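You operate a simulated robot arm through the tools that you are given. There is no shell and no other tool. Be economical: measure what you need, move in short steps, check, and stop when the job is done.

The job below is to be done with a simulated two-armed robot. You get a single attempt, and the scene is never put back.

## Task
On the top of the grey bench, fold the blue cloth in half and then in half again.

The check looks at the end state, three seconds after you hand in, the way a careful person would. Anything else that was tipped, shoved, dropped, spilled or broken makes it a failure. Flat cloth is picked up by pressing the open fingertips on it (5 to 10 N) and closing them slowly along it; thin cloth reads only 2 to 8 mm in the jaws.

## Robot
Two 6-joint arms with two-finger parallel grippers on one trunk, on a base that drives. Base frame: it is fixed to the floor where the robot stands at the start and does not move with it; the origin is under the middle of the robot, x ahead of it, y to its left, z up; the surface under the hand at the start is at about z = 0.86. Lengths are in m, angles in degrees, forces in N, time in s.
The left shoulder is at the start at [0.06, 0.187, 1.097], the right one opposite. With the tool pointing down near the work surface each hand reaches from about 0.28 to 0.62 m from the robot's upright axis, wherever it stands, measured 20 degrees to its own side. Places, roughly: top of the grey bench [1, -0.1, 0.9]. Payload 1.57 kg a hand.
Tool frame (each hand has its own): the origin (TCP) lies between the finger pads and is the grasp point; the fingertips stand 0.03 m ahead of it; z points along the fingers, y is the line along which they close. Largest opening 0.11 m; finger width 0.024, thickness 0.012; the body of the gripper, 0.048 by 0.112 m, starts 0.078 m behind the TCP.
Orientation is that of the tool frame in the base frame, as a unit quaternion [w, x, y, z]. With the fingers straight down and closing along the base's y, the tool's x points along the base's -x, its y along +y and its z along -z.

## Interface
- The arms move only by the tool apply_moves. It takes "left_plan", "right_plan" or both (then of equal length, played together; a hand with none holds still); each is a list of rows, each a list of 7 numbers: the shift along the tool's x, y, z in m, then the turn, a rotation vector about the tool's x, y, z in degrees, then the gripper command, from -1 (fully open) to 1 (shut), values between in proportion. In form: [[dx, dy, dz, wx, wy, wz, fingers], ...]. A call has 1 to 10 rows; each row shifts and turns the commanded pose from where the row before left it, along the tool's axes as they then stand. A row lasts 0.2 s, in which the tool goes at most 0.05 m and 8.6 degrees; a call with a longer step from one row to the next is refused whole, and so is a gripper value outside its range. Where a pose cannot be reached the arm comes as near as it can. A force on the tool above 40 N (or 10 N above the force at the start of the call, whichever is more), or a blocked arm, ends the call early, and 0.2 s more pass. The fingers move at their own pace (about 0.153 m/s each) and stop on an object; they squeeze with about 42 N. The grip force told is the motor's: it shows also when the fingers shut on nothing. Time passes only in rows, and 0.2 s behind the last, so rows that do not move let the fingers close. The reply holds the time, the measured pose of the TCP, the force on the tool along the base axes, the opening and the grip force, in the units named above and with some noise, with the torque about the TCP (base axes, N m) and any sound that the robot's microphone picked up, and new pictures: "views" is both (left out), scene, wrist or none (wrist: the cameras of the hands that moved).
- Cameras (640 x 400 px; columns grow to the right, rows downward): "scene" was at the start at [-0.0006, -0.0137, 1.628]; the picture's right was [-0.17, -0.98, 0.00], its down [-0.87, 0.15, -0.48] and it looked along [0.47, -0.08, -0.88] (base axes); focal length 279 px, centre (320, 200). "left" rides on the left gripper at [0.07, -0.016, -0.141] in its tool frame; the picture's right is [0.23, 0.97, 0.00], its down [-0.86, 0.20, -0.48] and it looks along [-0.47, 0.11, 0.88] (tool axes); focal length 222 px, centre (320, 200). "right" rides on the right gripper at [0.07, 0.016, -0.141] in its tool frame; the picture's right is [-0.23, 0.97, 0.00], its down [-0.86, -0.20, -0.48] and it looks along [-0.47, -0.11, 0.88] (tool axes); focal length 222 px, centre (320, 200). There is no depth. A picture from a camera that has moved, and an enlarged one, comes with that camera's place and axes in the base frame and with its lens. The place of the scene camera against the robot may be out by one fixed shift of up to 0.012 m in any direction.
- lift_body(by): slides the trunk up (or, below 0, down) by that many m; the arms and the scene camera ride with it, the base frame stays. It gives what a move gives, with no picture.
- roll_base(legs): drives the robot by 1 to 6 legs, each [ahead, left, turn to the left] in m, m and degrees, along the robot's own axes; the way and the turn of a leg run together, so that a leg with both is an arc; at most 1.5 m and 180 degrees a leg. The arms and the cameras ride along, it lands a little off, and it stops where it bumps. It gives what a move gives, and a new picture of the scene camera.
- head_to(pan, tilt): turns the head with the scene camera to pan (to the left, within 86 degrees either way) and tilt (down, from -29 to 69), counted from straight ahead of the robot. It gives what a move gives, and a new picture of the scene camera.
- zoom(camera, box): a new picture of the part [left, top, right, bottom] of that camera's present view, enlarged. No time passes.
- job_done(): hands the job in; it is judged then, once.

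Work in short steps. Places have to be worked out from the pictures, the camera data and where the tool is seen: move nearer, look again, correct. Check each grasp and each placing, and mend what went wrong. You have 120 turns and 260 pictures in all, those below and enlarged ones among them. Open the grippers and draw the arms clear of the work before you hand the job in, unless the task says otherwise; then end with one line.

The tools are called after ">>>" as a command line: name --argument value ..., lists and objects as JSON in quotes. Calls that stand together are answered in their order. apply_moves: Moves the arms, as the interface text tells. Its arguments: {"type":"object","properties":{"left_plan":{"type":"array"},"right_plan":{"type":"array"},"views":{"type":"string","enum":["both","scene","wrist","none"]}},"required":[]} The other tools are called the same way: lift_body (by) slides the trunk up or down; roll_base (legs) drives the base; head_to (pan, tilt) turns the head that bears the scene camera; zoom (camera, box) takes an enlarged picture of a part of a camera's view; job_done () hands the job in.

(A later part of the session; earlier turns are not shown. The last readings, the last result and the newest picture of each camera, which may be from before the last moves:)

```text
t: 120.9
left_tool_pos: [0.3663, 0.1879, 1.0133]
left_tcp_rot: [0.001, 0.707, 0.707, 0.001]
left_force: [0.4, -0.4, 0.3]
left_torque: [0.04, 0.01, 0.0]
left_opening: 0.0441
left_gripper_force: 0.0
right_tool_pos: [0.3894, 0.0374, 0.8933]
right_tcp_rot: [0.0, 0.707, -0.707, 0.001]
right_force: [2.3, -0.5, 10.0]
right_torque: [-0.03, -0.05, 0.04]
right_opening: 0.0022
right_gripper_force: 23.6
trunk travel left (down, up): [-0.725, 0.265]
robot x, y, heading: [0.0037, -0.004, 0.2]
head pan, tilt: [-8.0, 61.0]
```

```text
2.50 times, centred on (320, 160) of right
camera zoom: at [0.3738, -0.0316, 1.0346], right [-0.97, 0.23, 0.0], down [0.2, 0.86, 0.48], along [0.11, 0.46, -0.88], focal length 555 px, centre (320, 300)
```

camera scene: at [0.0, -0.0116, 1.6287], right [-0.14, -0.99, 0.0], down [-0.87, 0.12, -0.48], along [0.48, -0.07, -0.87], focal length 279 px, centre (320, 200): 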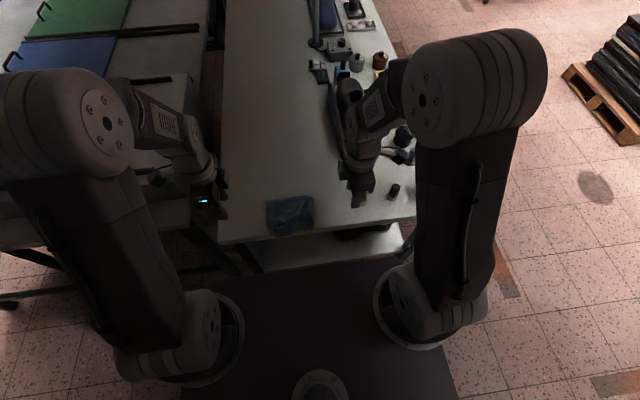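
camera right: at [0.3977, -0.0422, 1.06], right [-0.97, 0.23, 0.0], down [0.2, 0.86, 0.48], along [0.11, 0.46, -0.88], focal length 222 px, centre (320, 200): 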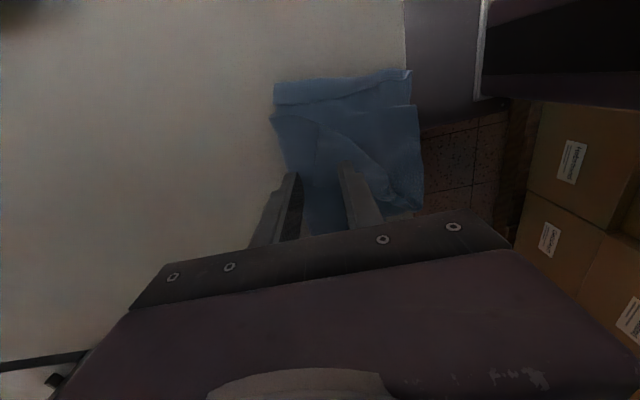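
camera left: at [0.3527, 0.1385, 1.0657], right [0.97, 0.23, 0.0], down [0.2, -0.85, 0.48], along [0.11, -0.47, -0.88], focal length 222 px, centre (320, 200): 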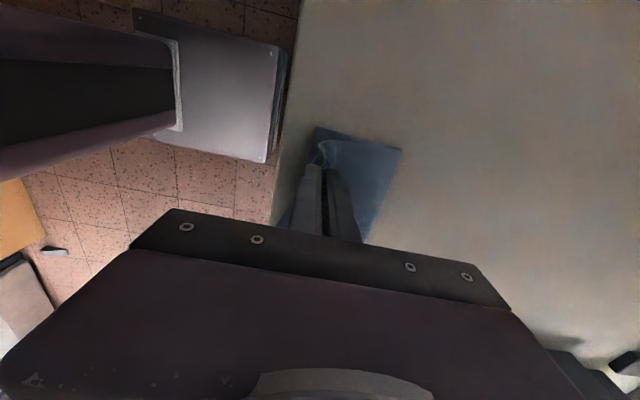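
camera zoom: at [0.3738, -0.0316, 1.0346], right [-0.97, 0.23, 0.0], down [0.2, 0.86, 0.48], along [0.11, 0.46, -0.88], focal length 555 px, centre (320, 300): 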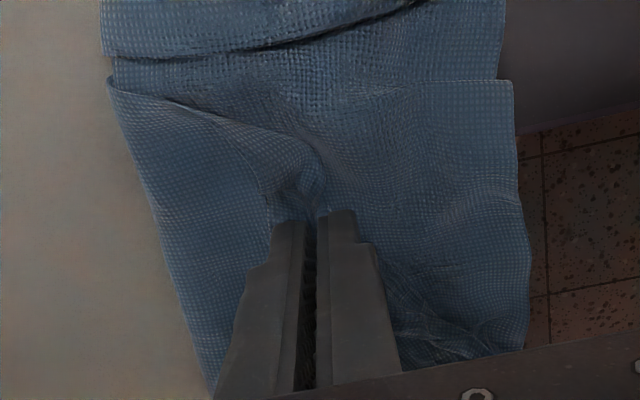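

The flap alone is held at 2.2 mm. I'll lift it and carry it over the crease toward the near-right corner.

>>> apply_moves --right_plan '[[0, 0, -0.02, 0, 0, 0, 1], [0.01, 0.01, -0.015, 0, 0, 0, 1], [0.012, 0.012, 0, 0, 0, 0, 1], [0.012, 0.012, 0, 0, 0, 0, 1], [0.008, 0.008, 0, 0, 0, 0, 1], [0, 0, 0, 0, 0, 0, 1]]' --views "none"

>>> zoom --camera "right" --box '[200, 60, 440, 220]'

>>> zoom --camera "scene" --box '[255, 175, 325, 235]'

```text
t: 122.3
left_tool_pos: [0.3666, 0.1888, 1.0128]
left_tcp_rot: [0.001, 0.707, 0.707, 0.0]
left_force: [-0.8, 0.4, -0.5]
left_torque: [0.01, 0.0, 0.04]
left_opening: 0.0441
left_gripper_force: 0.1
right_tool_pos: [0.3471, -0.006, 0.9277]
right_tcp_rot: [0.001, 0.707, -0.707, 0.002]
right_force: [0.3, -0.4, -0.5]
right_torque: [0.0, 0.03, 0.0]
right_opening: 0.0024
right_gripper_force: 23.7
trunk travel left (down, up): [-0.725, 0.265]
robot x, y, heading: [-0.0014, -0.0044, 0.0]
head pan, tilt: [-8.0, 61.0]
```

```text
2.50 times, centred on (320, 140) of right
camera zoom: at [0.3329, -0.0741, 1.0693], right [-0.97, 0.23, 0.0], down [0.2, 0.86, 0.48], along [0.11, 0.46, -0.88], focal length 555 px, centre (320, 350)
```

zoom: 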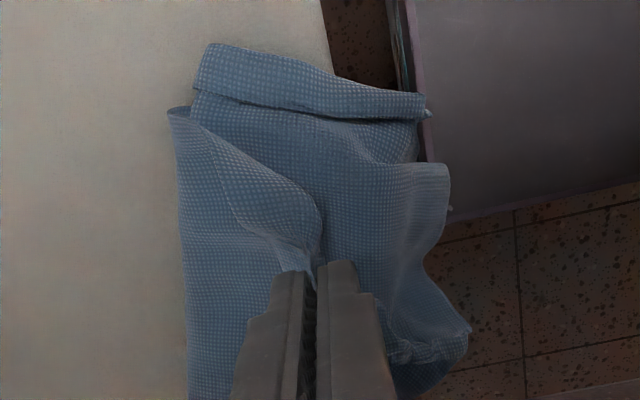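

```text
6.67 times, centred on (290, 205) of scene
camera zoom: at [0.0007, -0.0113, 1.6286], right [-0.14, -0.99, 0.0], down [-0.87, 0.12, -0.48], along [0.48, -0.07, -0.87], focal length 1862 px, centre (520, 167)
```

zoom: 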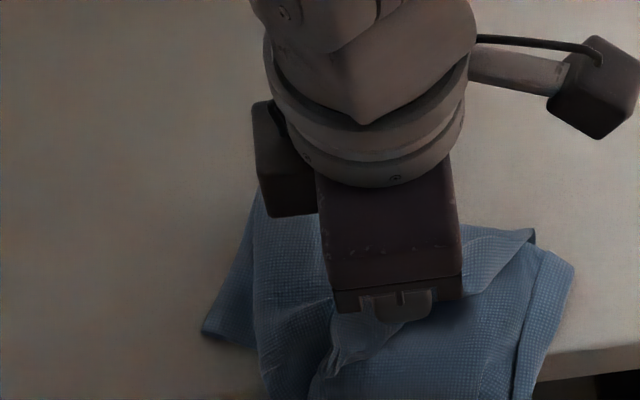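

The whole stack is being dragged toward the table edge, so the grip isn't on the flap alone. I'll go back the same way at once and look again.

>>> apply_moves --right_plan '[[-0.008, -0.015, 0, 0, 0, 0, 1], [-0.012, -0.02, 0, 0, 0, 0, 1], [-0.012, -0.02, 0, 0, 0, 0, 1], [-0.01, -0.02, 0, 0, 0, 0, 1], [0, -0.015, 0, 0, 0, 0, 1], [0, 0, 0, 0, 0, 0, 1]]' --views "none"

>>> zoom --camera "right" --box '[160, 40, 480, 240]'

>>> zoom --camera "scene" --box '[240, 165, 325, 235]'

```text
t: 123.7
left_tool_pos: [0.366, 0.1885, 1.014]
left_tcp_rot: [0.001, 0.707, 0.707, 0.001]
left_force: [0.1, 0.1, 0.2]
left_torque: [0.02, 0.01, 0.0]
left_opening: 0.0443
left_gripper_force: 0.0
right_tool_pos: [0.4366, 0.0358, 0.9277]
right_tcp_rot: [0.0, -0.707, 0.707, -0.001]
right_force: [-0.3, 0.1, 0.3]
right_torque: [0.02, 0.0, -0.01]
right_opening: 0.0022
right_gripper_force: 23.7
trunk travel left (down, up): [-0.725, 0.265]
robot x, y, heading: [-0.0, 0.0004, 0.1]
head pan, tilt: [-8.0, 61.0]
```

```text
2.00 times, centred on (320, 140) of right
camera zoom: at [0.4218, -0.0323, 1.069], right [-0.97, 0.23, 0.0], down [0.2, 0.86, 0.48], along [0.11, 0.46, -0.88], focal length 444 px, centre (320, 320)
```

zoom: 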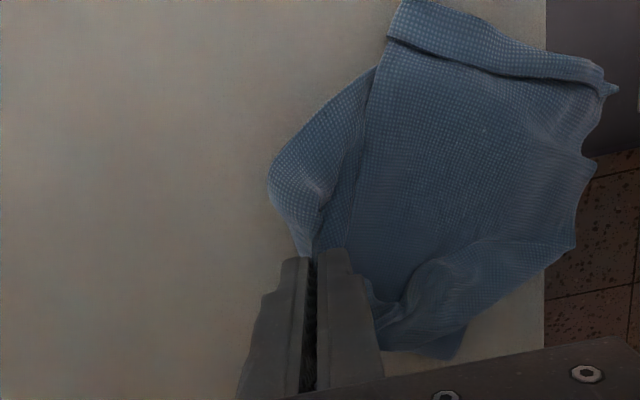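

```text
5.71 times, centred on (282, 200) of scene
camera zoom: at [0.0, -0.0115, 1.6287], right [-0.14, -0.99, 0.0], down [-0.87, 0.12, -0.48], along [0.48, -0.07, -0.87], focal length 1596 px, centre (534, 200)
```

zoom: 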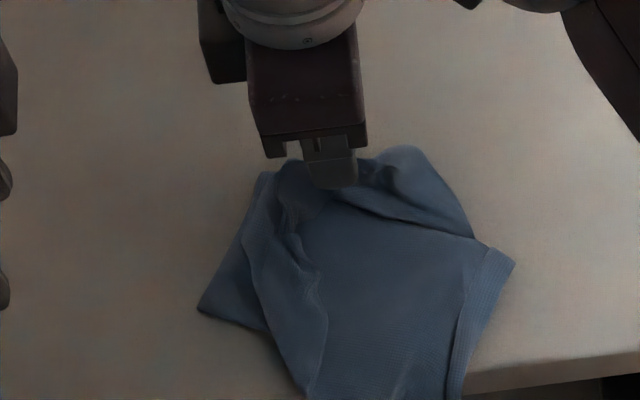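

The second half has lifted off again with the first fold still intact. I'll pull this held point out to the far side (x≈0.53) to lay the half-folded cloth flat again, then redo the second fold more carefully.

>>> apply_moves --right_plan '[[0, -0.02, -0.02, 0, 0, 0, 1], [0.01, -0.025, 0, 0, 0, 0, 1], [0.01, -0.025, 0, 0, 0, 0, 1], [0.01, -0.02, 0.02, 0, 0, 0, 1], [0, -0.008, 0.02, 0, 0, 0, 1], [0, 0, 0, 0, 0, 0, 1]]' --views "none"

>>> zoom --camera "scene" --box '[230, 140, 345, 235]'

```text
t: 125.1
left_tool_pos: [0.3657, 0.1883, 1.0142]
left_tcp_rot: [0.001, 0.708, 0.707, 0.001]
left_force: [-0.6, 0.2, 0.7]
left_torque: [0.0, -0.02, 0.01]
left_opening: 0.044
left_gripper_force: 0.0
right_tool_pos: [0.5371, 0.0085, 0.9075]
right_tcp_rot: [-0.002, -0.707, 0.707, -0.001]
right_force: [-0.6, 0.4, -0.1]
right_torque: [0.0, -0.01, 0.0]
right_opening: 0.0023
right_gripper_force: 24.5
trunk travel left (down, up): [-0.725, 0.265]
robot x, y, heading: [0.0054, 0.0013, 0.1]
head pan, tilt: [-8.0, 61.0]
```

```text
4.21 times, centred on (288, 188) of scene
camera zoom: at [-0.0002, -0.0116, 1.6287], right [-0.14, -0.99, 0.0], down [-0.87, 0.12, -0.48], along [0.48, -0.07, -0.87], focal length 1176 px, centre (457, 253)
```

zoom: 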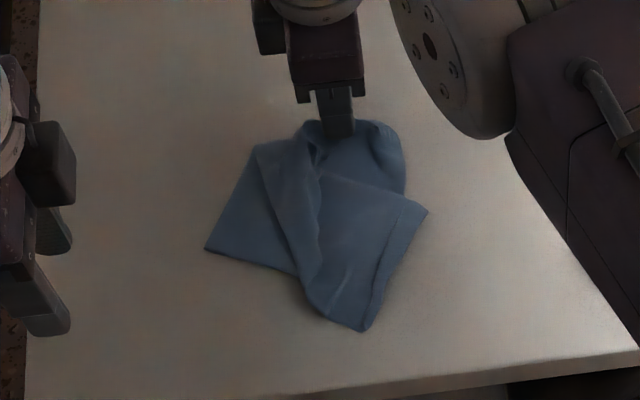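

>>> zoom --camera "scene" --box '[262, 162, 312, 222]'

>>> zoom --camera "right" --box '[200, 0, 600, 240]'

```text
6.67 times, centred on (287, 192) of scene
camera zoom: at [-0.0002, -0.0116, 1.6287], right [-0.14, -0.99, 0.0], down [-0.87, 0.12, -0.48], along [0.48, -0.07, -0.87], focal length 1862 px, centre (540, 253)
```

zoom: 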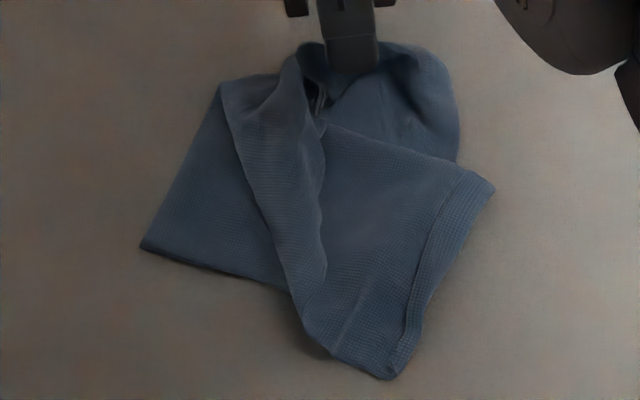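

```text
1.60 times, centred on (400, 120) of right
camera zoom: at [0.5215, -0.0604, 1.05], right [-0.97, 0.23, 0.0], down [0.2, 0.86, 0.48], along [0.11, 0.46, -0.88], focal length 355 px, centre (192, 328)
```

zoom: 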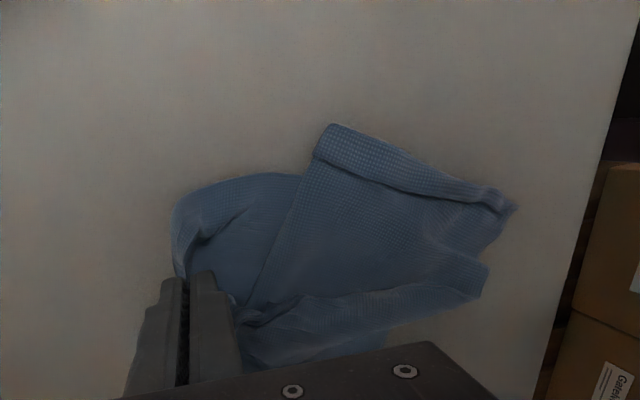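

It's tangled, so I'll use the reliable reset: lift it by the held point with arm and trunk so it hangs free and untangles, then inspect.

>>> apply_moves --right_plan '[[0, 0.01, -0.04, 0, 0, 0, 1], [0, 0.015, -0.045, 0, 0, 0, 1], [0, 0.015, -0.045, 0, 0, 0, 1], [0, 0.01, -0.04, 0, 0, 0, 1], [0, 0, 0, 0, 0, 0, 1]]' --views "none"

>>> lift_body --by 0.2

>>> zoom --camera "scene" --box '[220, 110, 380, 250]'

```text
t: 126.3
left_tool_pos: [0.3669, 0.1891, 1.0142]
left_tcp_rot: [0.001, 0.707, 0.708, 0.001]
left_force: [0.6, 0.7, -0.3]
left_torque: [-0.01, 0.01, 0.01]
left_opening: 0.044
left_gripper_force: 0.1
right_tool_pos: [0.4847, 0.0113, 1.0783]
right_tcp_rot: [0.001, 0.707, -0.707, 0.001]
right_force: [-1.1, -0.6, -0.8]
right_torque: [-0.01, 0.01, 0.0]
right_opening: 0.0023
right_gripper_force: 23.9
trunk travel left (down, up): [-0.725, 0.265]
robot x, y, heading: [-0.0044, 0.0013, 0.0]
head pan, tilt: [-8.0, 61.0]
```

```text
t: 128.4
left_tool_pos: [0.3656, 0.189, 1.2131]
left_tcp_rot: [0.001, 0.707, 0.707, 0.0]
left_force: [-0.1, 0.1, 1.0]
left_torque: [0.0, 0.0, 0.01]
left_opening: 0.044
left_gripper_force: 0.0
right_tool_pos: [0.485, 0.0115, 1.2786]
right_tcp_rot: [0.0, -0.707, 0.708, -0.001]
right_force: [-0.5, -0.6, 0.5]
right_torque: [-0.01, 0.05, 0.04]
right_opening: 0.0025
right_gripper_force: 23.7
trunk travel left (down, up): [-0.925, 0.065]
robot x, y, heading: [0.0005, -0.002, 0.0]
head pan, tilt: [-8.0, 61.0]
```

```text
2.86 times, centred on (300, 180) of scene
camera zoom: at [0.0004, -0.0116, 1.8286], right [-0.14, -0.99, 0.0], down [-0.87, 0.12, -0.48], along [0.48, -0.07, -0.87], focal length 798 px, centre (377, 257)
```

zoom: 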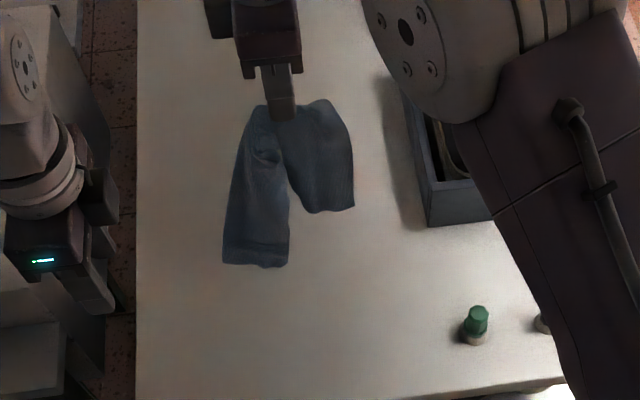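

It hangs untangled in two lobes. I'll lower the trunk part-way, then lay it out by touching the end far away and drawing back toward me while lowering.

>>> lift_body --by -0.12

>>> apply_moves --right_plan '[[0, -0.035, 0, 0, 0, 0, 1], [0, 0, 0, 0, 0, 0, 1], [0, 0.014, 0.03, 0, 0, 0, 1], [0, 0.022, 0.03, 0, 0, 0, 1], [0, 0.025, 0.03, 0, 0, 0, 1], [0, 0.025, 0.03, 0, 0, 0, 1], [0, 0.025, 0.03, 0, 0, 0, 1], [0, 0.025, 0.03, 0, 0, 0, 1], [0, 0.02, 0.03, 0, 0, 0, 1], [0, 0.012, 0.03, 0, 0, 0, 1]]' --views "none"

>>> apply_moves --right_plan '[[0, 0.002, 0.012, 0, 0, 0, 1], [0, 0, 0.008, 0, 0, 0, 1], [0, 0, 0, 0, 0, 0, 0.7], [0, 0, 0, 0, 0, 0, 0.3], [0, 0, -0.04, 0, 0, 0, 0.2], [0, 0, -0.045, 0, 0, 0, 0.2], [0.045, 0, -0.01, 0, 0, 0, 0.2], [0.045, 0, 0, 0, 0, 0, 0.2], [0.045, 0, 0, 0, 0, 0, 0.2]]' --views "scene"

>>> zoom --camera "scene" --box '[230, 130, 350, 235]'

```text
t: 129.9
left_tool_pos: [0.3655, 0.1889, 1.0943]
left_tcp_rot: [0.0, 0.707, 0.707, 0.0]
left_force: [-0.6, 0.3, 1.0]
left_torque: [0.01, 0.03, 0.03]
left_opening: 0.0441
left_gripper_force: 0.0
right_tool_pos: [0.4843, 0.0109, 1.1584]
right_tcp_rot: [0.001, 0.708, -0.707, 0.002]
right_force: [1.1, 0.4, 0.1]
right_torque: [0.0, 0.01, 0.04]
right_opening: 0.0027
right_gripper_force: 24.4
trunk travel left (down, up): [-0.805, 0.185]
robot x, y, heading: [-0.002, -0.0048, 0.1]
head pan, tilt: [-8.0, 61.0]
```

```text
t: 132.1
left_tool_pos: [0.3665, 0.1884, 1.0937]
left_tcp_rot: [0.0, 0.707, 0.707, 0.001]
left_force: [-0.1, 0.6, 0.4]
left_torque: [-0.02, -0.03, 0.0]
left_opening: 0.0442
left_gripper_force: 0.1
right_tool_pos: [0.352, 0.0107, 0.9158]
right_tcp_rot: [0.002, 0.707, -0.707, 0.002]
right_force: [0.0, 0.5, 0.0]
right_torque: [-0.05, 0.01, -0.01]
right_opening: 0.0023
right_gripper_force: 23.6
trunk travel left (down, up): [-0.805, 0.185]
robot x, y, heading: [0.0004, -0.0019, -0.3]
head pan, tilt: [-8.0, 61.0]
```

```text
t: 134.1
left_tool_pos: [0.3669, 0.1873, 1.0947]
left_tcp_rot: [0.001, 0.707, 0.707, 0.0]
left_force: [0.6, 0.3, 0.2]
left_torque: [-0.02, 0.01, 0.0]
left_opening: 0.0441
left_gripper_force: 0.1
right_tool_pos: [0.3489, -0.1267, 0.994]
right_tcp_rot: [0.001, 0.707, -0.707, 0.001]
right_force: [0.8, -1.1, 0.6]
right_torque: [-0.01, 0.03, 0.02]
right_opening: 0.044
right_gripper_force: 0.1
trunk travel left (down, up): [-0.805, 0.185]
robot x, y, heading: [-0.0008, -0.0006, 0.3]
head pan, tilt: [-8.0, 61.0]
camera scene: at [0.0, -0.0134, 1.7086], right [-0.14, -0.99, 0.0], down [-0.87, 0.12, -0.48], along [0.48, -0.07, -0.87], focal length 279 px, centre (320, 200)
```

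scene: 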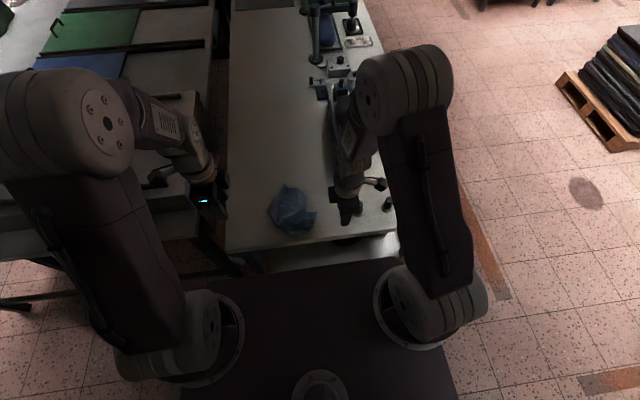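

```text
3.81 times, centred on (290, 182) of scene
camera zoom: at [0.0, -0.0134, 1.7086], right [-0.14, -0.99, 0.0], down [-0.87, 0.12, -0.48], along [0.48, -0.07, -0.87], focal length 1064 px, centre (434, 267)
```

zoom: 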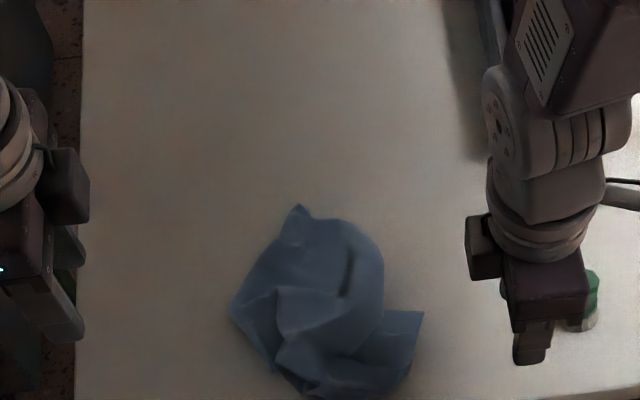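

>>> zoom --camera "scene" --box '[270, 180, 320, 238]'

```text
6.90 times, centred on (295, 209) of scene
camera zoom: at [0.0, -0.0134, 1.7086], right [-0.14, -0.99, 0.0], down [-0.87, 0.12, -0.48], along [0.48, -0.07, -0.87], focal length 1927 px, centre (492, 138)
```

zoom: 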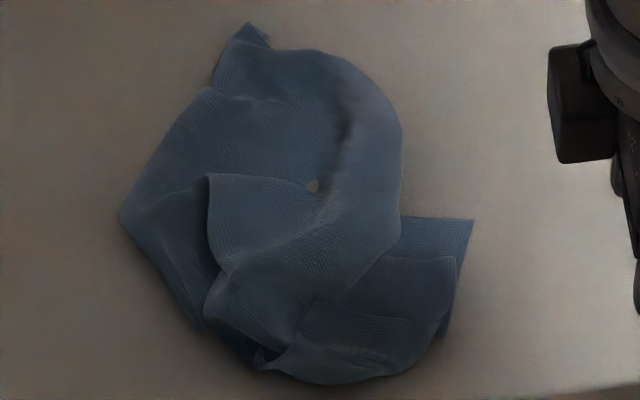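

A true cloth corner lies on top at about (0.459,0.061) and another free corner at the right, about (0.423,-0.065). I'll take one in each hand, spread them and lift to get an edge hang like before.

>>> apply_moves --left_plan '[[-0.0232, 0.0142, 0.03, 0, 0, 0, 0.5], [-0.0232, 0.0142, 0.03, 0, 0, 0, 0.5], [-0.0232, 0.0142, 0.03, 0, 0, 0, 0.5], [-0.0232, 0.0142, 0.03, 0, 0, 0, 0.5], [-0.0232, 0.0142, 0.03, 0, 0, 0, 0.5], [-0.0232, 0.0142, 0.03, 0, 0, 0, 0.5], [0, 0, 0, 0, 0, 0, 0.5]]' --right_plan '[[-0.012, -0.012, 0.0148, 0, 0, 0, 0.5], [-0.012, -0.012, 0.0148, 0, 0, 0, 0.5], [-0.012, -0.012, 0.0148, 0, 0, 0, 0.5], [-0.012, -0.012, 0.0148, 0, 0, 0, 0.5], [-0.012, -0.012, 0.0148, 0, 0, 0, 0.5], [-0.012, -0.012, 0.0148, 0, 0, 0, 0.5], [0, 0, 0, 0, 0, 0, 0.5]]' --views "wrist"

>>> zoom --camera "left" --box '[160, 60, 440, 235]'

>>> zoom --camera "right" --box '[200, 60, 480, 235]'

```text
t: 135.7
left_tool_pos: [0.4524, 0.0491, 0.9147]
left_tcp_rot: [0.001, 0.707, 0.707, 0.001]
left_force: [-1.0, 0.0, -0.1]
left_torque: [-0.03, -0.01, -0.02]
left_opening: 0.0276
left_gripper_force: 0.0
right_tool_pos: [0.4194, -0.0528, 0.9043]
right_tcp_rot: [-0.001, -0.707, 0.708, -0.001]
right_force: [-0.1, -0.2, -0.3]
right_torque: [-0.01, 0.0, -0.01]
right_opening: 0.0276
right_gripper_force: 0.1
trunk travel left (down, up): [-0.805, 0.185]
robot x, y, heading: [0.0012, 0.0008, 0.2]
head pan, tilt: [-8.0, 61.0]
camera right: at [0.4043, -0.1214, 1.0455], right [-0.97, 0.23, 0.0], down [0.2, 0.86, 0.48], along [0.11, 0.46, -0.88], focal length 222 px, centre (320, 200)
camera left: at [0.4347, 0.1181, 1.0548], right [0.97, 0.23, 0.0], down [0.2, -0.85, 0.48], along [0.11, -0.47, -0.88], focal length 222 px, centre (320, 200)
```

right: 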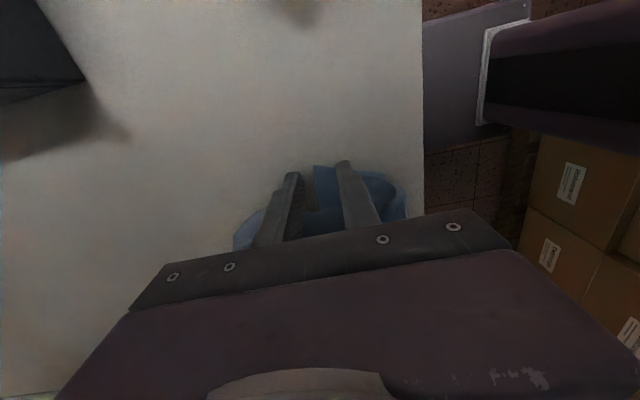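
left: 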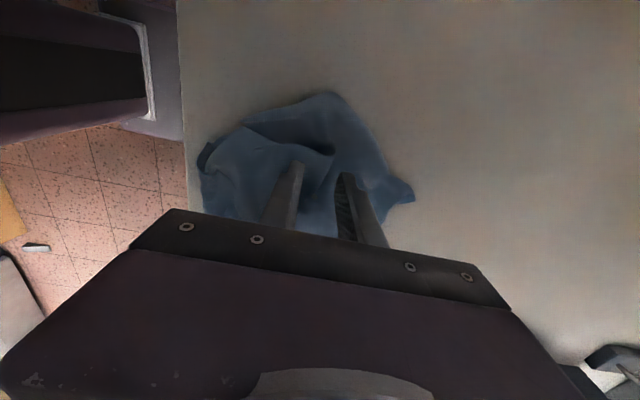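

```text
2.29 times, centred on (300, 148) of left
camera zoom: at [0.4347, 0.1181, 1.0548], right [0.97, 0.23, 0.0], down [0.2, -0.85, 0.48], along [0.11, -0.47, -0.88], focal length 508 px, centre (366, 320)
```

zoom: 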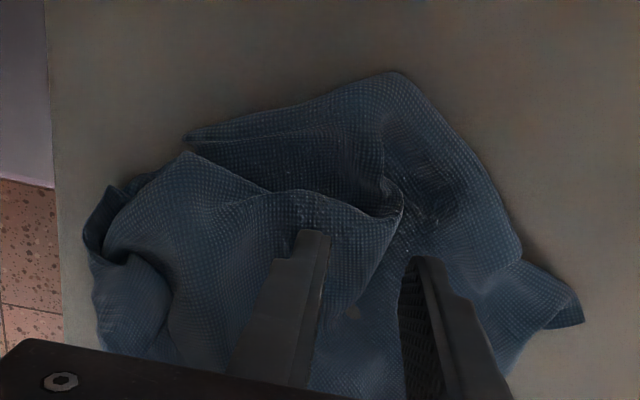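

```text
2.29 times, centred on (340, 148) of right
camera zoom: at [0.4043, -0.1214, 1.0455], right [-0.97, 0.23, 0.0], down [0.2, 0.86, 0.48], along [0.11, 0.46, -0.88], focal length 508 px, centre (274, 320)
```

zoom: 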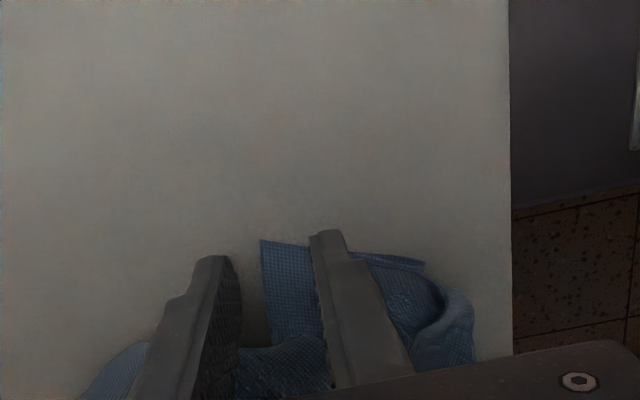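

Both hands straddle their corners. I'll nudge the left 7 mm left and lower both.

>>> apply_moves --left_plan '[[0.007, 0, 0.008, 0, 0, 0, 0.4], [0, 0, 0.006, 0, 0, 0, 0.4], [0, 0, 0.003, 0, 0, 0, 0.4], [0, 0, 0, 0, 0, 0, 0.4]]' --right_plan '[[0, 0, 0.008, 0, 0, 0, 0.5], [0, 0, 0.0035, 0, 0, 0, 0.5], [0, 0, 0.001, 0, 0, 0, 0.5], [0, 0, 0, 0, 0, 0, 0.5]]' --views "none"

```text
t: 136.7
left_tool_pos: [0.4517, 0.0559, 0.8979]
left_tcp_rot: [0.002, 0.707, 0.707, 0.001]
left_force: [-0.9, 0.7, 0.3]
left_torque: [-0.01, -0.01, 0.01]
left_opening: 0.033
left_gripper_force: 0.0
right_tool_pos: [0.4215, -0.053, 0.8929]
right_tcp_rot: [-0.001, -0.707, 0.707, -0.001]
right_force: [1.3, 0.4, 7.5]
right_torque: [0.05, 0.26, 0.02]
right_opening: 0.0275
right_gripper_force: 0.0
trunk travel left (down, up): [-0.805, 0.185]
robot x, y, heading: [0.0015, -0.0006, -0.0]
head pan, tilt: [-8.0, 61.0]
```

The right is at 7.5 N. The left is around the raised flap, so I'll lower it 2 mm more and close both.

>>> apply_moves --left_plan '[[0, 0, 0.002, 0, 0, 0, 0.4], [0, 0, 0, 0, 0, 0, 0.5], [0, 0, 0, 0, 0, 0, 0.6], [0, 0, 0, 0, 0, 0, 0.7], [0, 0, 0, 0, 0, 0, 0.8], [0, 0, 0, 0, 0, 0, 0.9], [0, 0, 0, 0, 0, 0, 1], [0, 0, 0, 0, 0, 0, 1]]' --right_plan '[[0, 0, 0, 0, 0, 0, 0.5], [0, 0, 0, 0, 0, 0, 0.58], [0, 0, 0, 0, 0, 0, 0.66], [0, 0, 0, 0, 0, 0, 0.74], [0, 0, 0, 0, 0, 0, 0.82], [0, 0, 0, 0, 0, 0, 0.9], [0, 0, 0, 0, 0, 0, 1], [0, 0, 0, 0, 0, 0, 1]]' --views "none"

```text
t: 138.5
left_tool_pos: [0.4516, 0.0553, 0.896]
left_tcp_rot: [0.001, 0.707, 0.707, 0.001]
left_force: [-0.8, 0.3, 3.3]
left_torque: [0.02, -0.01, 0.02]
left_opening: 0.0022
left_gripper_force: 23.3
right_tool_pos: [0.4202, -0.0532, 0.8917]
right_tcp_rot: [-0.001, -0.707, 0.707, -0.002]
right_force: [-0.1, -0.7, 8.8]
right_torque: [0.09, 0.09, -0.04]
right_opening: 0.001
right_gripper_force: 23.1
trunk travel left (down, up): [-0.805, 0.185]
robot x, y, heading: [0.0014, 0.0011, -0.2]
head pan, tilt: [-8.0, 61.0]
```

Left 2.2 mm and right 1.0 mm, so both hold. I'll lift and spread gently.

>>> apply_moves --left_plan '[[0, 0, -0.02, 0, 0, 0, 1], [0.01, 0, -0.04, 0, 0, 0, 1], [0.01, 0, -0.04, 0, 0, 0, 1], [0.01, 0, -0.04, 0, 0, 0, 1], [0.01, 0, -0.04, 0, 0, 0, 1], [0, 0, -0.04, 0, 0, 0, 1], [0, 0, 0, 0, 0, 0, 1]]' --right_plan '[[0, 0, -0.02, 0, 0, 0, 1], [0.01, 0, -0.04, 0, 0, 0, 1], [0.01, 0, -0.04, 0, 0, 0, 1], [0.01, 0, -0.04, 0, 0, 0, 1], [0.01, 0, -0.04, 0, 0, 0, 1], [0, 0, -0.04, 0, 0, 0, 1], [0, 0, 0, 0, 0, 0, 1]]' --views "none"

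>>> zoom --camera "scene" --box '[220, 110, 380, 250]'

```text
t: 140.1
left_tool_pos: [0.4528, 0.0961, 1.1144]
left_tcp_rot: [0.0, 0.707, 0.707, 0.001]
left_force: [1.6, 0.3, 0.6]
left_torque: [-0.02, -0.04, -0.04]
left_opening: 0.0022
left_gripper_force: 23.5
right_tool_pos: [0.4232, -0.0916, 1.114]
right_tcp_rot: [-0.001, -0.707, 0.708, -0.002]
right_force: [0.2, 1.5, -0.8]
right_torque: [0.0, 0.04, -0.04]
right_opening: 0.0008
right_gripper_force: 22.9
trunk travel left (down, up): [-0.805, 0.185]
robot x, y, heading: [-0.0031, 0.0009, -0.2]
head pan, tilt: [-8.0, 61.0]
```

```text
2.86 times, centred on (300, 180) of scene
camera zoom: at [0.0016, -0.0116, 1.7086], right [-0.14, -0.99, 0.0], down [-0.87, 0.12, -0.48], along [0.48, -0.07, -0.88], focal length 798 px, centre (377, 257)
```

zoom: 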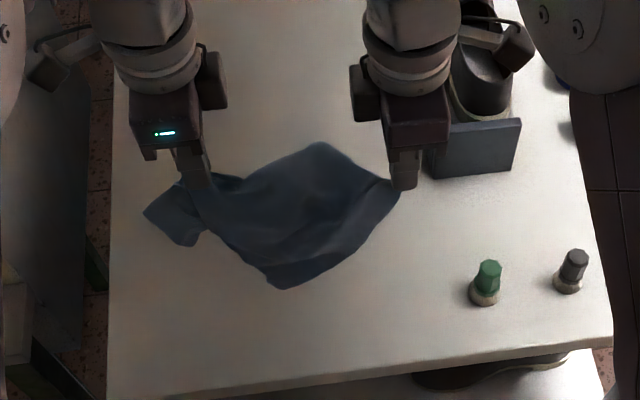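

That's opening up well. I'll spread further until it's lightly taut.

>>> apply_moves --left_plan '[[0.012, 0, -0.01, 0, 0, 0, 1], [0.012, 0, -0.01, 0, 0, 0, 1], [0.01, 0, -0.01, 0, 0, 0, 1], [0, 0, 0, 0, 0, 0, 1]]' --right_plan '[[0.012, 0, -0.01, 0, 0, 0, 1], [0.012, 0, -0.01, 0, 0, 0, 1], [0.01, 0, -0.01, 0, 0, 0, 1], [0, 0, 0, 0, 0, 0, 1]]' --views "none"

>>> zoom --camera "scene" --box '[210, 110, 390, 250]'

```text
t: 141.1
left_tool_pos: [0.4523, 0.1312, 1.1452]
left_tcp_rot: [0.001, 0.707, 0.707, 0.001]
left_force: [-0.4, -1.8, 0.4]
left_torque: [-0.07, 0.0, -0.01]
left_opening: 0.002
left_gripper_force: 23.8
right_tool_pos: [0.4217, -0.127, 1.1417]
right_tcp_rot: [0.001, 0.707, -0.707, 0.001]
right_force: [0.2, 2.2, 0.0]
right_torque: [0.02, -0.01, -0.03]
right_opening: 0.0011
right_gripper_force: 23.3
trunk travel left (down, up): [-0.805, 0.185]
robot x, y, heading: [-0.0031, -0.0014, 0.3]
head pan, tilt: [-8.0, 61.0]
```

```text
2.86 times, centred on (300, 180) of scene
camera zoom: at [0.0002, -0.0116, 1.7086], right [-0.14, -0.99, 0.0], down [-0.87, 0.12, -0.48], along [0.48, -0.07, -0.87], focal length 798 px, centre (377, 257)
```

zoom: 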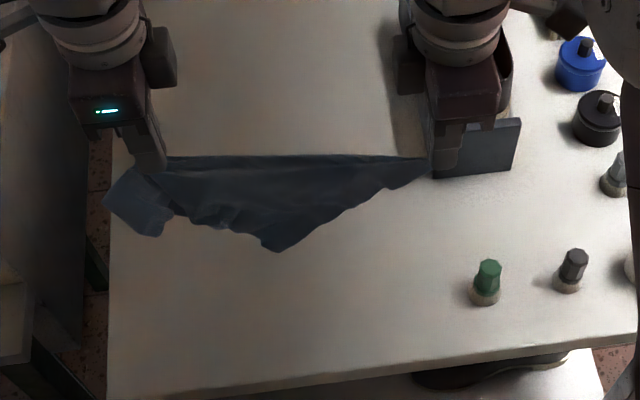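

It's hanging along a diagonal: corner A is in the right hand, and the line between the hands is the diagonal. I'll lay this triangle down with its apexes toward me, keep hold of A with the right, and then re-grip an adjacent corner with the left.

>>> apply_moves --left_plan '[[0.015, -0.03, 0, 0, 0, 0, 1], [0.015, -0.03, 0.02, 0, 0, 0, 1], [0, 0, 0.035, 0, 0, 0, 1], [0, 0, 0.04, 0, 0, 0, 1], [0, 0.02, 0.026, 0, 0, 0, 1], [0, 0.028, 0.03, 0, 0, 0, 1], [0, 0.028, 0.03, 0, 0, 0, 1], [0, 0.028, 0.03, 0, 0, 0, 1], [0, 0.02, 0.028, 0, 0, 0, 1], [0, 0, 0, 0, 0, 0, 1]]' --right_plan '[[-0.015, 0.03, 0, 0, 0, 0, 1], [-0.015, 0.03, 0.02, 0, 0, 0, 1], [0, 0, 0.035, 0, 0, 0, 1], [0, 0, 0.04, 0, 0, 0, 1], [0, -0.02, 0.026, 0, 0, 0, 1], [0, -0.028, 0.03, 0, 0, 0, 1], [0, -0.028, 0.03, 0, 0, 0, 1], [0, -0.028, 0.03, 0, 0, 0, 1], [0, -0.02, 0.028, 0, 0, 0, 1], [0, 0, 0, 0, 0, 0, 1]]' --views "none"

>>> zoom --camera "scene" --box '[220, 120, 360, 240]'

```text
t: 143.3
left_tool_pos: [0.5156, 0.1602, 0.9055]
left_tcp_rot: [0.001, 0.707, 0.707, 0.001]
left_force: [-0.1, -0.3, -0.1]
left_torque: [-0.04, -0.03, 0.0]
left_opening: 0.0023
left_gripper_force: 24.2
right_tool_pos: [0.4849, -0.0961, 0.9051]
right_tcp_rot: [0.001, 0.708, -0.707, 0.002]
right_force: [0.4, 1.5, -0.4]
right_torque: [0.05, -0.04, -0.01]
right_opening: 0.0009
right_gripper_force: 23.0
trunk travel left (down, up): [-0.805, 0.185]
robot x, y, heading: [0.0004, 0.0049, -0.2]
head pan, tilt: [-8.0, 61.0]
```

```text
3.33 times, centred on (290, 180) of scene
camera zoom: at [-0.0014, -0.0116, 1.7087], right [-0.14, -0.99, 0.0], down [-0.87, 0.12, -0.49], along [0.48, -0.07, -0.87], focal length 931 px, centre (420, 267)
```

zoom: 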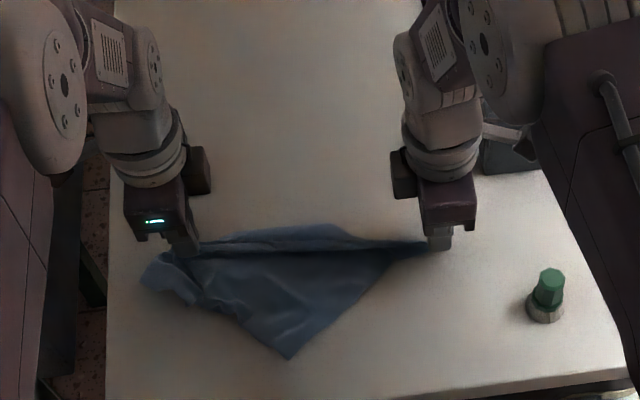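

The cloth opened nicely: corner B is clearly visible, pointing at me at about (0.383,0.063), and A is still in the right hand. A–B is a short side. I'll release the left and bring it over to B.

>>> apply_moves --left_plan '[[0, 0, 0.004, 0, 0, 0, 0.6], [0, 0, 0, 0, 0, 0, 0.3], [0, 0, -0.045, 0, 0, 0, 0.3], [-0.0255, -0.03, 0, 0, 0, 0, 0.3], [-0.0255, -0.03, 0, 0, 0, 0, 0.3], [-0.0255, -0.03, 0, 0, 0, 0, 0.3], [-0.0255, -0.03, 0, 0, 0, 0, 0.3], [0, 0, 0.025, 0, 0, 0, 0.3], [0, 0, 0.01, 0, 0, 0, 0.3]]' --views "wrist"

>>> zoom --camera "left" --box '[160, 60, 440, 235]'

```text
t: 145.3
left_tool_pos: [0.3962, 0.0596, 0.9105]
left_tcp_rot: [0.001, 0.707, 0.707, 0.001]
left_force: [-1.2, 0.2, -0.3]
left_torque: [-0.01, -0.01, -0.01]
left_opening: 0.0384
left_gripper_force: 0.0
right_tool_pos: [0.4861, -0.0956, 0.9044]
right_tcp_rot: [-0.001, -0.707, 0.707, -0.002]
right_force: [1.3, 0.1, 0.6]
right_torque: [-0.01, 0.0, -0.01]
right_opening: 0.0008
right_gripper_force: 23.1
trunk travel left (down, up): [-0.805, 0.185]
robot x, y, heading: [0.0011, -0.0028, 0.2]
head pan, tilt: [-8.0, 61.0]
camera left: at [0.3788, 0.1287, 1.0515], right [0.97, 0.23, 0.0], down [0.2, -0.85, 0.48], along [0.11, -0.47, -0.88], focal length 222 px, centre (320, 200)
```

left: 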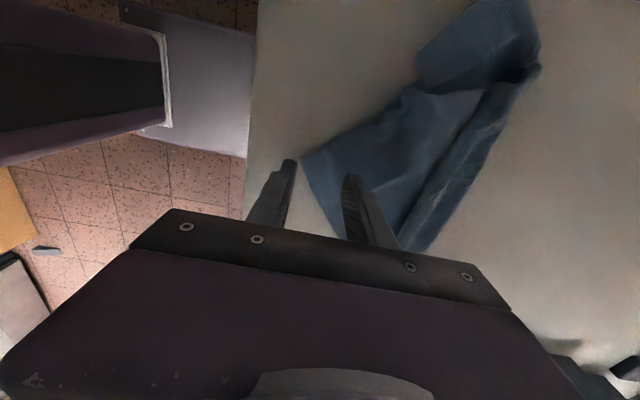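

```text
2.29 times, centred on (300, 148) of left
camera zoom: at [0.3788, 0.1287, 1.0515], right [0.97, 0.23, 0.0], down [0.2, -0.85, 0.48], along [0.11, -0.47, -0.88], focal length 508 px, centre (366, 320)
```

zoom: 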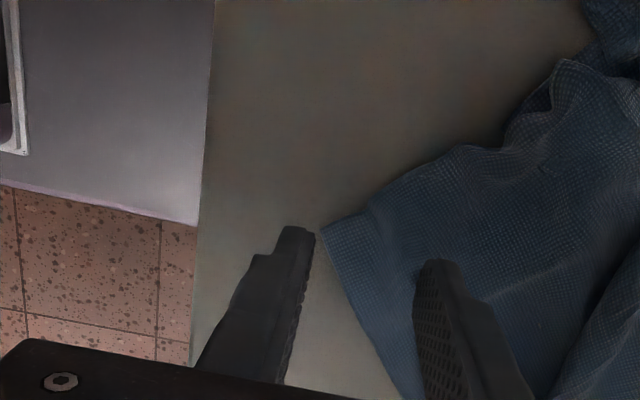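

Corner B sits right between the fingers. I'll lower and grip.

>>> apply_moves --left_plan '[[0, -0.003, 0.01, 0, 0, 0, 0.3], [0, 0, 0.006, 0, 0, 0, 0.3], [0, 0, 0.0025, 0, 0, 0, 0.3], [0, 0, 0, 0, 0, 0, 0.3]]' --views "none"

```text
t: 146.3
left_tool_pos: [0.3915, 0.0581, 0.8921]
left_tcp_rot: [0.0, 0.708, 0.707, 0.0]
left_force: [0.4, -1.1, 0.3]
left_torque: [0.03, -0.01, 0.02]
left_opening: 0.0386
left_gripper_force: 0.1
right_tool_pos: [0.4867, -0.0968, 0.9042]
right_tcp_rot: [0.001, 0.707, -0.707, 0.001]
right_force: [1.0, -0.2, -0.4]
right_torque: [0.04, 0.02, 0.01]
right_opening: 0.0009
right_gripper_force: 22.7
trunk travel left (down, up): [-0.805, 0.185]
robot x, y, heading: [0.0025, 0.0009, 0.4]
head pan, tilt: [-8.0, 61.0]
```

>>> apply_moves --left_plan '[[0, 0, 0.0008, 0, 0, 0, 0.3], [0, 0, 0.0007, 0, 0, 0, 0.3], [0, 0, 0, 0, 0, 0, 0.4], [0, 0, 0, 0, 0, 0, 0.5], [0, 0, 0, 0, 0, 0, 0.6], [0, 0, 0, 0, 0, 0, 0.7], [0, 0, 0, 0, 0, 0, 0.8], [0, 0, 0, 0, 0, 0, 0.9], [0, 0, 0, 0, 0, 0, 1], [0, 0, 0, 0, 0, 0, 1]]' --views "none"

```text
t: 148.5
left_tool_pos: [0.393, 0.0586, 0.8911]
left_tcp_rot: [0.001, 0.707, 0.707, 0.0]
left_force: [-0.4, -0.1, 0.1]
left_torque: [0.03, 0.03, 0.0]
left_opening: 0.0022
left_gripper_force: 23.8
right_tool_pos: [0.4853, -0.0961, 0.9036]
right_tcp_rot: [0.002, 0.707, -0.707, 0.002]
right_force: [0.1, 0.5, 0.4]
right_torque: [0.0, 0.04, 0.01]
right_opening: 0.001
right_gripper_force: 22.6
trunk travel left (down, up): [-0.805, 0.185]
robot x, y, heading: [0.002, -0.003, -0.1]
head pan, tilt: [-8.0, 61.0]
```

B is held at 2.2 mm, with A in the right hand. I'll lift both, line the hands up at x≈0.42 with about 0.19 m between them, and raise the trunk so the sheet hangs by its short side.

>>> apply_moves --left_plan '[[0, 0, -0.02, 0, 0, 0, 1], [0.006, 0.005, -0.035, 0, 0, 0, 1], [0.006, 0.007, -0.035, 0, 0, 0, 1], [0.006, 0.008, -0.035, 0, 0, 0, 1], [0.006, 0.007, -0.035, 0, 0, 0, 1], [0.006, 0, -0.04, 0, 0, 0, 1], [0, 0, 0, 0, 0, 0, 1]]' --right_plan '[[0, 0, -0.02, 0, 0, 0, 1], [0, 0.016, -0.035, 0, 0, 0, 1], [0, 0.016, -0.035, 0, 0, 0, 1], [0, 0.016, -0.035, 0, 0, 0, 1], [0, 0.017, -0.035, 0, 0, 0, 1], [0, 0, -0.028, 0, 0, 0, 1], [0, 0, 0, 0, 0, 0, 1]]' --views "none"

>>> lift_body --by 0.14

>>> zoom --camera "scene" --box '[220, 110, 380, 250]'

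```text
t: 150.1
left_tool_pos: [0.4202, 0.0854, 1.0927]
left_tcp_rot: [0.001, 0.707, 0.707, 0.0]
left_force: [0.7, -0.3, 0.4]
left_torque: [0.03, 0.05, -0.02]
left_opening: 0.002
left_gripper_force: 23.8
right_tool_pos: [0.4205, -0.0957, 1.0897]
right_tcp_rot: [0.001, 0.707, -0.707, 0.001]
right_force: [-0.1, -0.3, -0.4]
right_torque: [-0.03, 0.03, -0.04]
right_opening: 0.0011
right_gripper_force: 22.9
trunk travel left (down, up): [-0.805, 0.185]
robot x, y, heading: [-0.0009, 0.0042, -0.2]
head pan, tilt: [-8.0, 61.0]
```

```text
t: 151.8
left_tool_pos: [0.4179, 0.0857, 1.2333]
left_tcp_rot: [0.001, 0.708, 0.707, 0.001]
left_force: [0.1, 0.8, -0.3]
left_torque: [0.0, 0.05, -0.01]
left_opening: 0.0021
left_gripper_force: 23.3
right_tool_pos: [0.4196, -0.0966, 1.2294]
right_tcp_rot: [-0.001, -0.707, 0.707, -0.001]
right_force: [-0.5, -0.3, 0.3]
right_torque: [0.0, 0.0, 0.02]
right_opening: 0.0009
right_gripper_force: 23.4
trunk travel left (down, up): [-0.945, 0.045]
robot x, y, heading: [0.0016, -0.0004, -0.1]
head pan, tilt: [-8.0, 61.0]
```

```text
2.86 times, centred on (300, 180) of scene
camera zoom: at [0.0004, -0.0116, 1.8486], right [-0.14, -0.99, 0.0], down [-0.87, 0.12, -0.48], along [0.48, -0.07, -0.87], focal length 798 px, centre (377, 257)
```

zoom: 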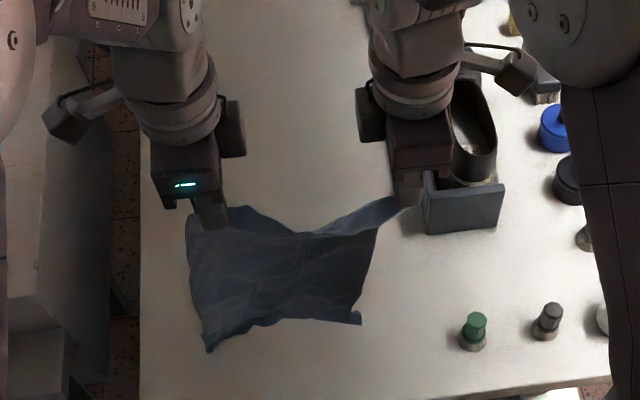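

A full rectangular sheet hangs from the two hands. I'll spread it slightly to take out the sag, touch the bottom down at x≈0.38, and lay the first half away from me.

>>> apply_moves --left_plan '[[0.006, -0.02, 0, 0, 0, 0, 1], [0.006, -0.02, 0.02, 0, 0, 0, 1], [0, 0, 0.032, 0, 0, 0, 1], [0, 0.02, 0.02, 0, 0, 0, 1], [0, 0.024, 0.024, 0, 0, 0, 1], [0, 0.024, 0.024, 0, 0, 0, 1], [0, 0.024, 0.024, 0, 0, 0, 1], [0, 0.024, 0.024, 0, 0, 0, 1], [0, 0.024, 0.024, 0, 0, 0, 1], [0, 0, 0, 0, 0, 0, 1]]' --right_plan '[[0.006, 0.02, 0, 0, 0, 0, 1], [0.006, 0.02, 0.02, 0, 0, 0, 1], [0, 0, 0.032, 0, 0, 0, 1], [0, -0.02, 0.02, 0, 0, 0, 1], [0, -0.024, 0.024, 0, 0, 0, 1], [0, -0.024, 0.024, 0, 0, 0, 1], [0, -0.024, 0.024, 0, 0, 0, 1], [0, -0.024, 0.024, 0, 0, 0, 1], [0, -0.024, 0.024, 0, 0, 0, 1], [0, 0, 0, 0, 0, 0, 1]]' --views "wrist"

>>> zoom --camera "scene" --box '[210, 100, 370, 240]'

```text
t: 154.0
left_tool_pos: [0.5193, 0.0994, 1.043]
left_tcp_rot: [0.0, 0.707, 0.707, 0.0]
left_force: [0.2, -0.3, -0.3]
left_torque: [0.0, -0.02, 0.0]
left_opening: 0.0019
left_gripper_force: 24.2
right_tool_pos: [0.52, -0.1088, 1.0364]
right_tcp_rot: [-0.001, -0.707, 0.707, -0.002]
right_force: [-0.7, 1.3, -0.4]
right_torque: [0.04, -0.01, -0.06]
right_opening: 0.001
right_gripper_force: 22.9
trunk travel left (down, up): [-0.945, 0.045]
robot x, y, heading: [-0.0011, 0.0001, 0.1]
head pan, tilt: [-8.0, 61.0]
camera right: at [0.5042, -0.1782, 1.1797], right [-0.97, 0.23, 0.0], down [0.2, 0.86, 0.48], along [0.11, 0.46, -0.88], focal length 222 px, centre (320, 200)
camera left: at [0.5021, 0.1696, 1.1829], right [0.97, 0.23, 0.0], down [0.2, -0.85, 0.48], along [0.11, -0.47, -0.88], focal length 222 px, centre (320, 200)
```

right: 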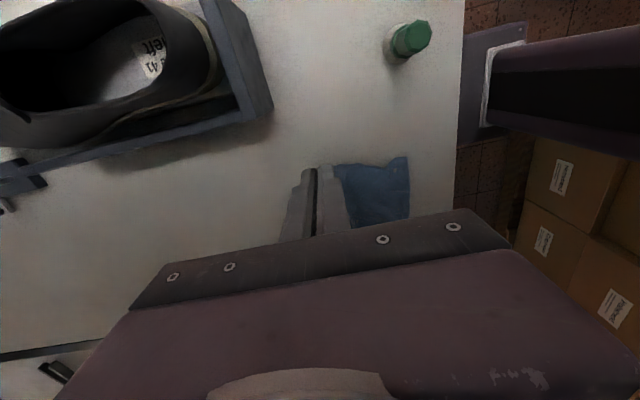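
left: 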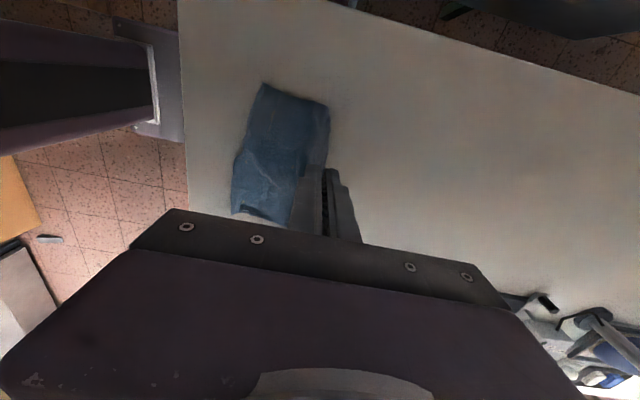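

```text
2.86 times, centred on (290, 170) of scene
camera zoom: at [-0.0001, -0.0117, 1.8487], right [-0.14, -0.99, 0.0], down [-0.87, 0.12, -0.48], along [0.48, -0.07, -0.87], focal length 798 px, centre (406, 286)
```

zoom: 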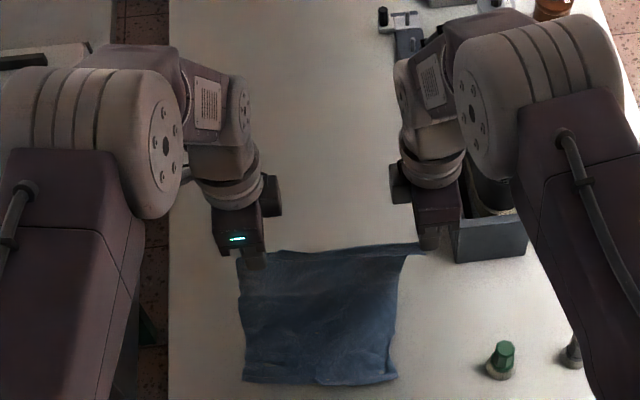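

The first half lies flat, with its edge from (0.431,0.144) to (0.407,-0.06), and the upper half hangs from the hands. I'll swing the hands back toward me onto that edge, shifting about 35 mm left to match it.

>>> apply_moves --left_plan '[[0.0066, -0.017, 0.013, 0, 0, 0, 1], [0.0066, -0.017, 0.015, 0, 0, 0, 1], [0.0066, -0.02, 0.025, 0, 0, 0, 1], [0.0066, -0.0145, 0.03, 0, 0, 0, 1], [0.0066, -0.0085, 0.03, 0, 0, 0, 1], [0, -0.002, 0.018, 0, 0, 0, 1], [0, 0, 0, 0, 0, 0, 1]]' --right_plan '[[-0.0078, 0.0227, 0.013, 0, 0, 0, 1], [-0.0078, 0.0227, 0.015, 0, 0, 0, 1], [-0.0078, 0.026, 0.025, 0, 0, 0, 1], [-0.0078, 0.0193, 0.03, 0, 0, 0, 1], [-0.0078, 0.0114, 0.03, 0, 0, 0, 1], [0, 0.0029, 0.014, 0, 0, 0, 1], [0, 0, 0, 0, 0, 0, 1]]' --views "wrist"

>>> zoom --camera "scene" --box '[210, 110, 370, 250]'

```text
t: 155.6
left_tool_pos: [0.4409, 0.1315, 0.9087]
left_tcp_rot: [0.0, 0.707, 0.707, 0.0]
left_force: [-0.4, -0.2, -0.5]
left_torque: [0.01, -0.02, -0.01]
left_opening: 0.002
left_gripper_force: 23.6
right_tool_pos: [0.4136, -0.0698, 0.9102]
right_tcp_rot: [0.0, -0.707, 0.708, -0.001]
right_force: [-0.3, -0.3, 0.6]
right_torque: [-0.01, 0.04, 0.02]
right_opening: 0.0009
right_gripper_force: 22.7
trunk travel left (down, up): [-0.945, 0.045]
robot x, y, heading: [-0.0001, 0.0014, -0.1]
head pan, tilt: [-8.0, 61.0]
camera right: at [0.3977, -0.1384, 1.0513], right [-0.97, 0.23, 0.0], down [0.2, 0.86, 0.48], along [0.11, 0.46, -0.88], focal length 222 px, centre (320, 200)
camera left: at [0.4246, 0.2003, 1.0499], right [0.97, 0.23, 0.0], down [0.2, -0.85, 0.48], along [0.11, -0.47, -0.88], focal length 222 px, centre (320, 200)
```

right: 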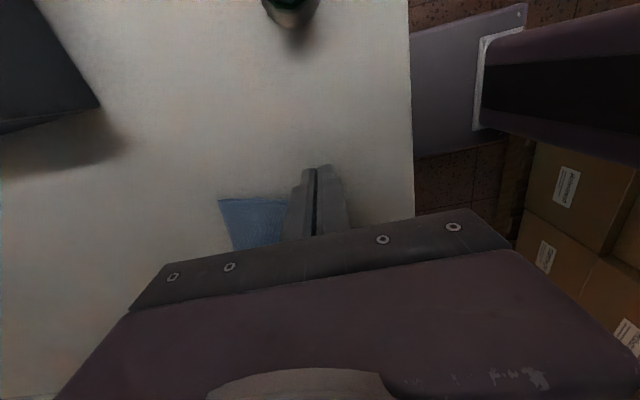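
left: 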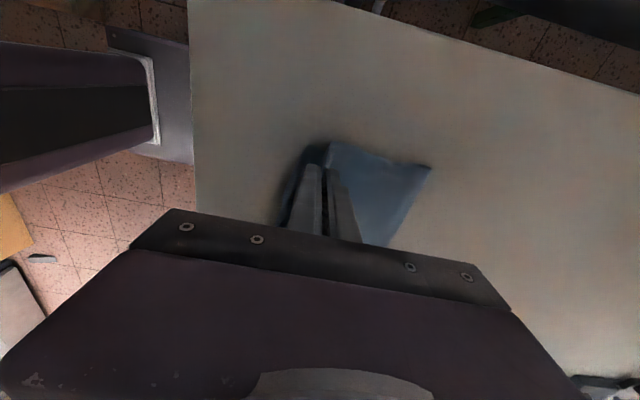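

```text
2.86 times, centred on (290, 180) of scene
camera zoom: at [0.0004, -0.0119, 1.8486], right [-0.14, -0.99, 0.0], down [-0.87, 0.12, -0.48], along [0.48, -0.07, -0.87], focal length 798 px, centre (406, 257)
```

zoom: 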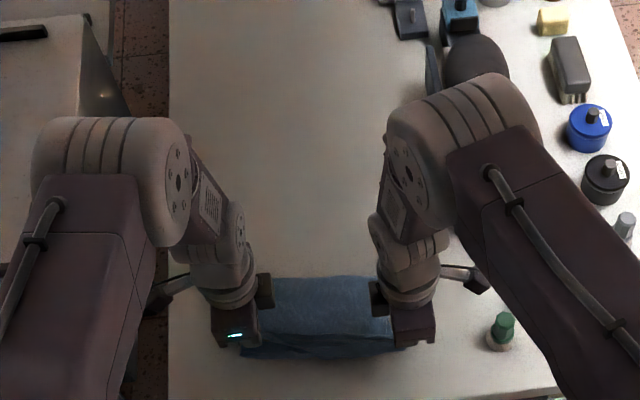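

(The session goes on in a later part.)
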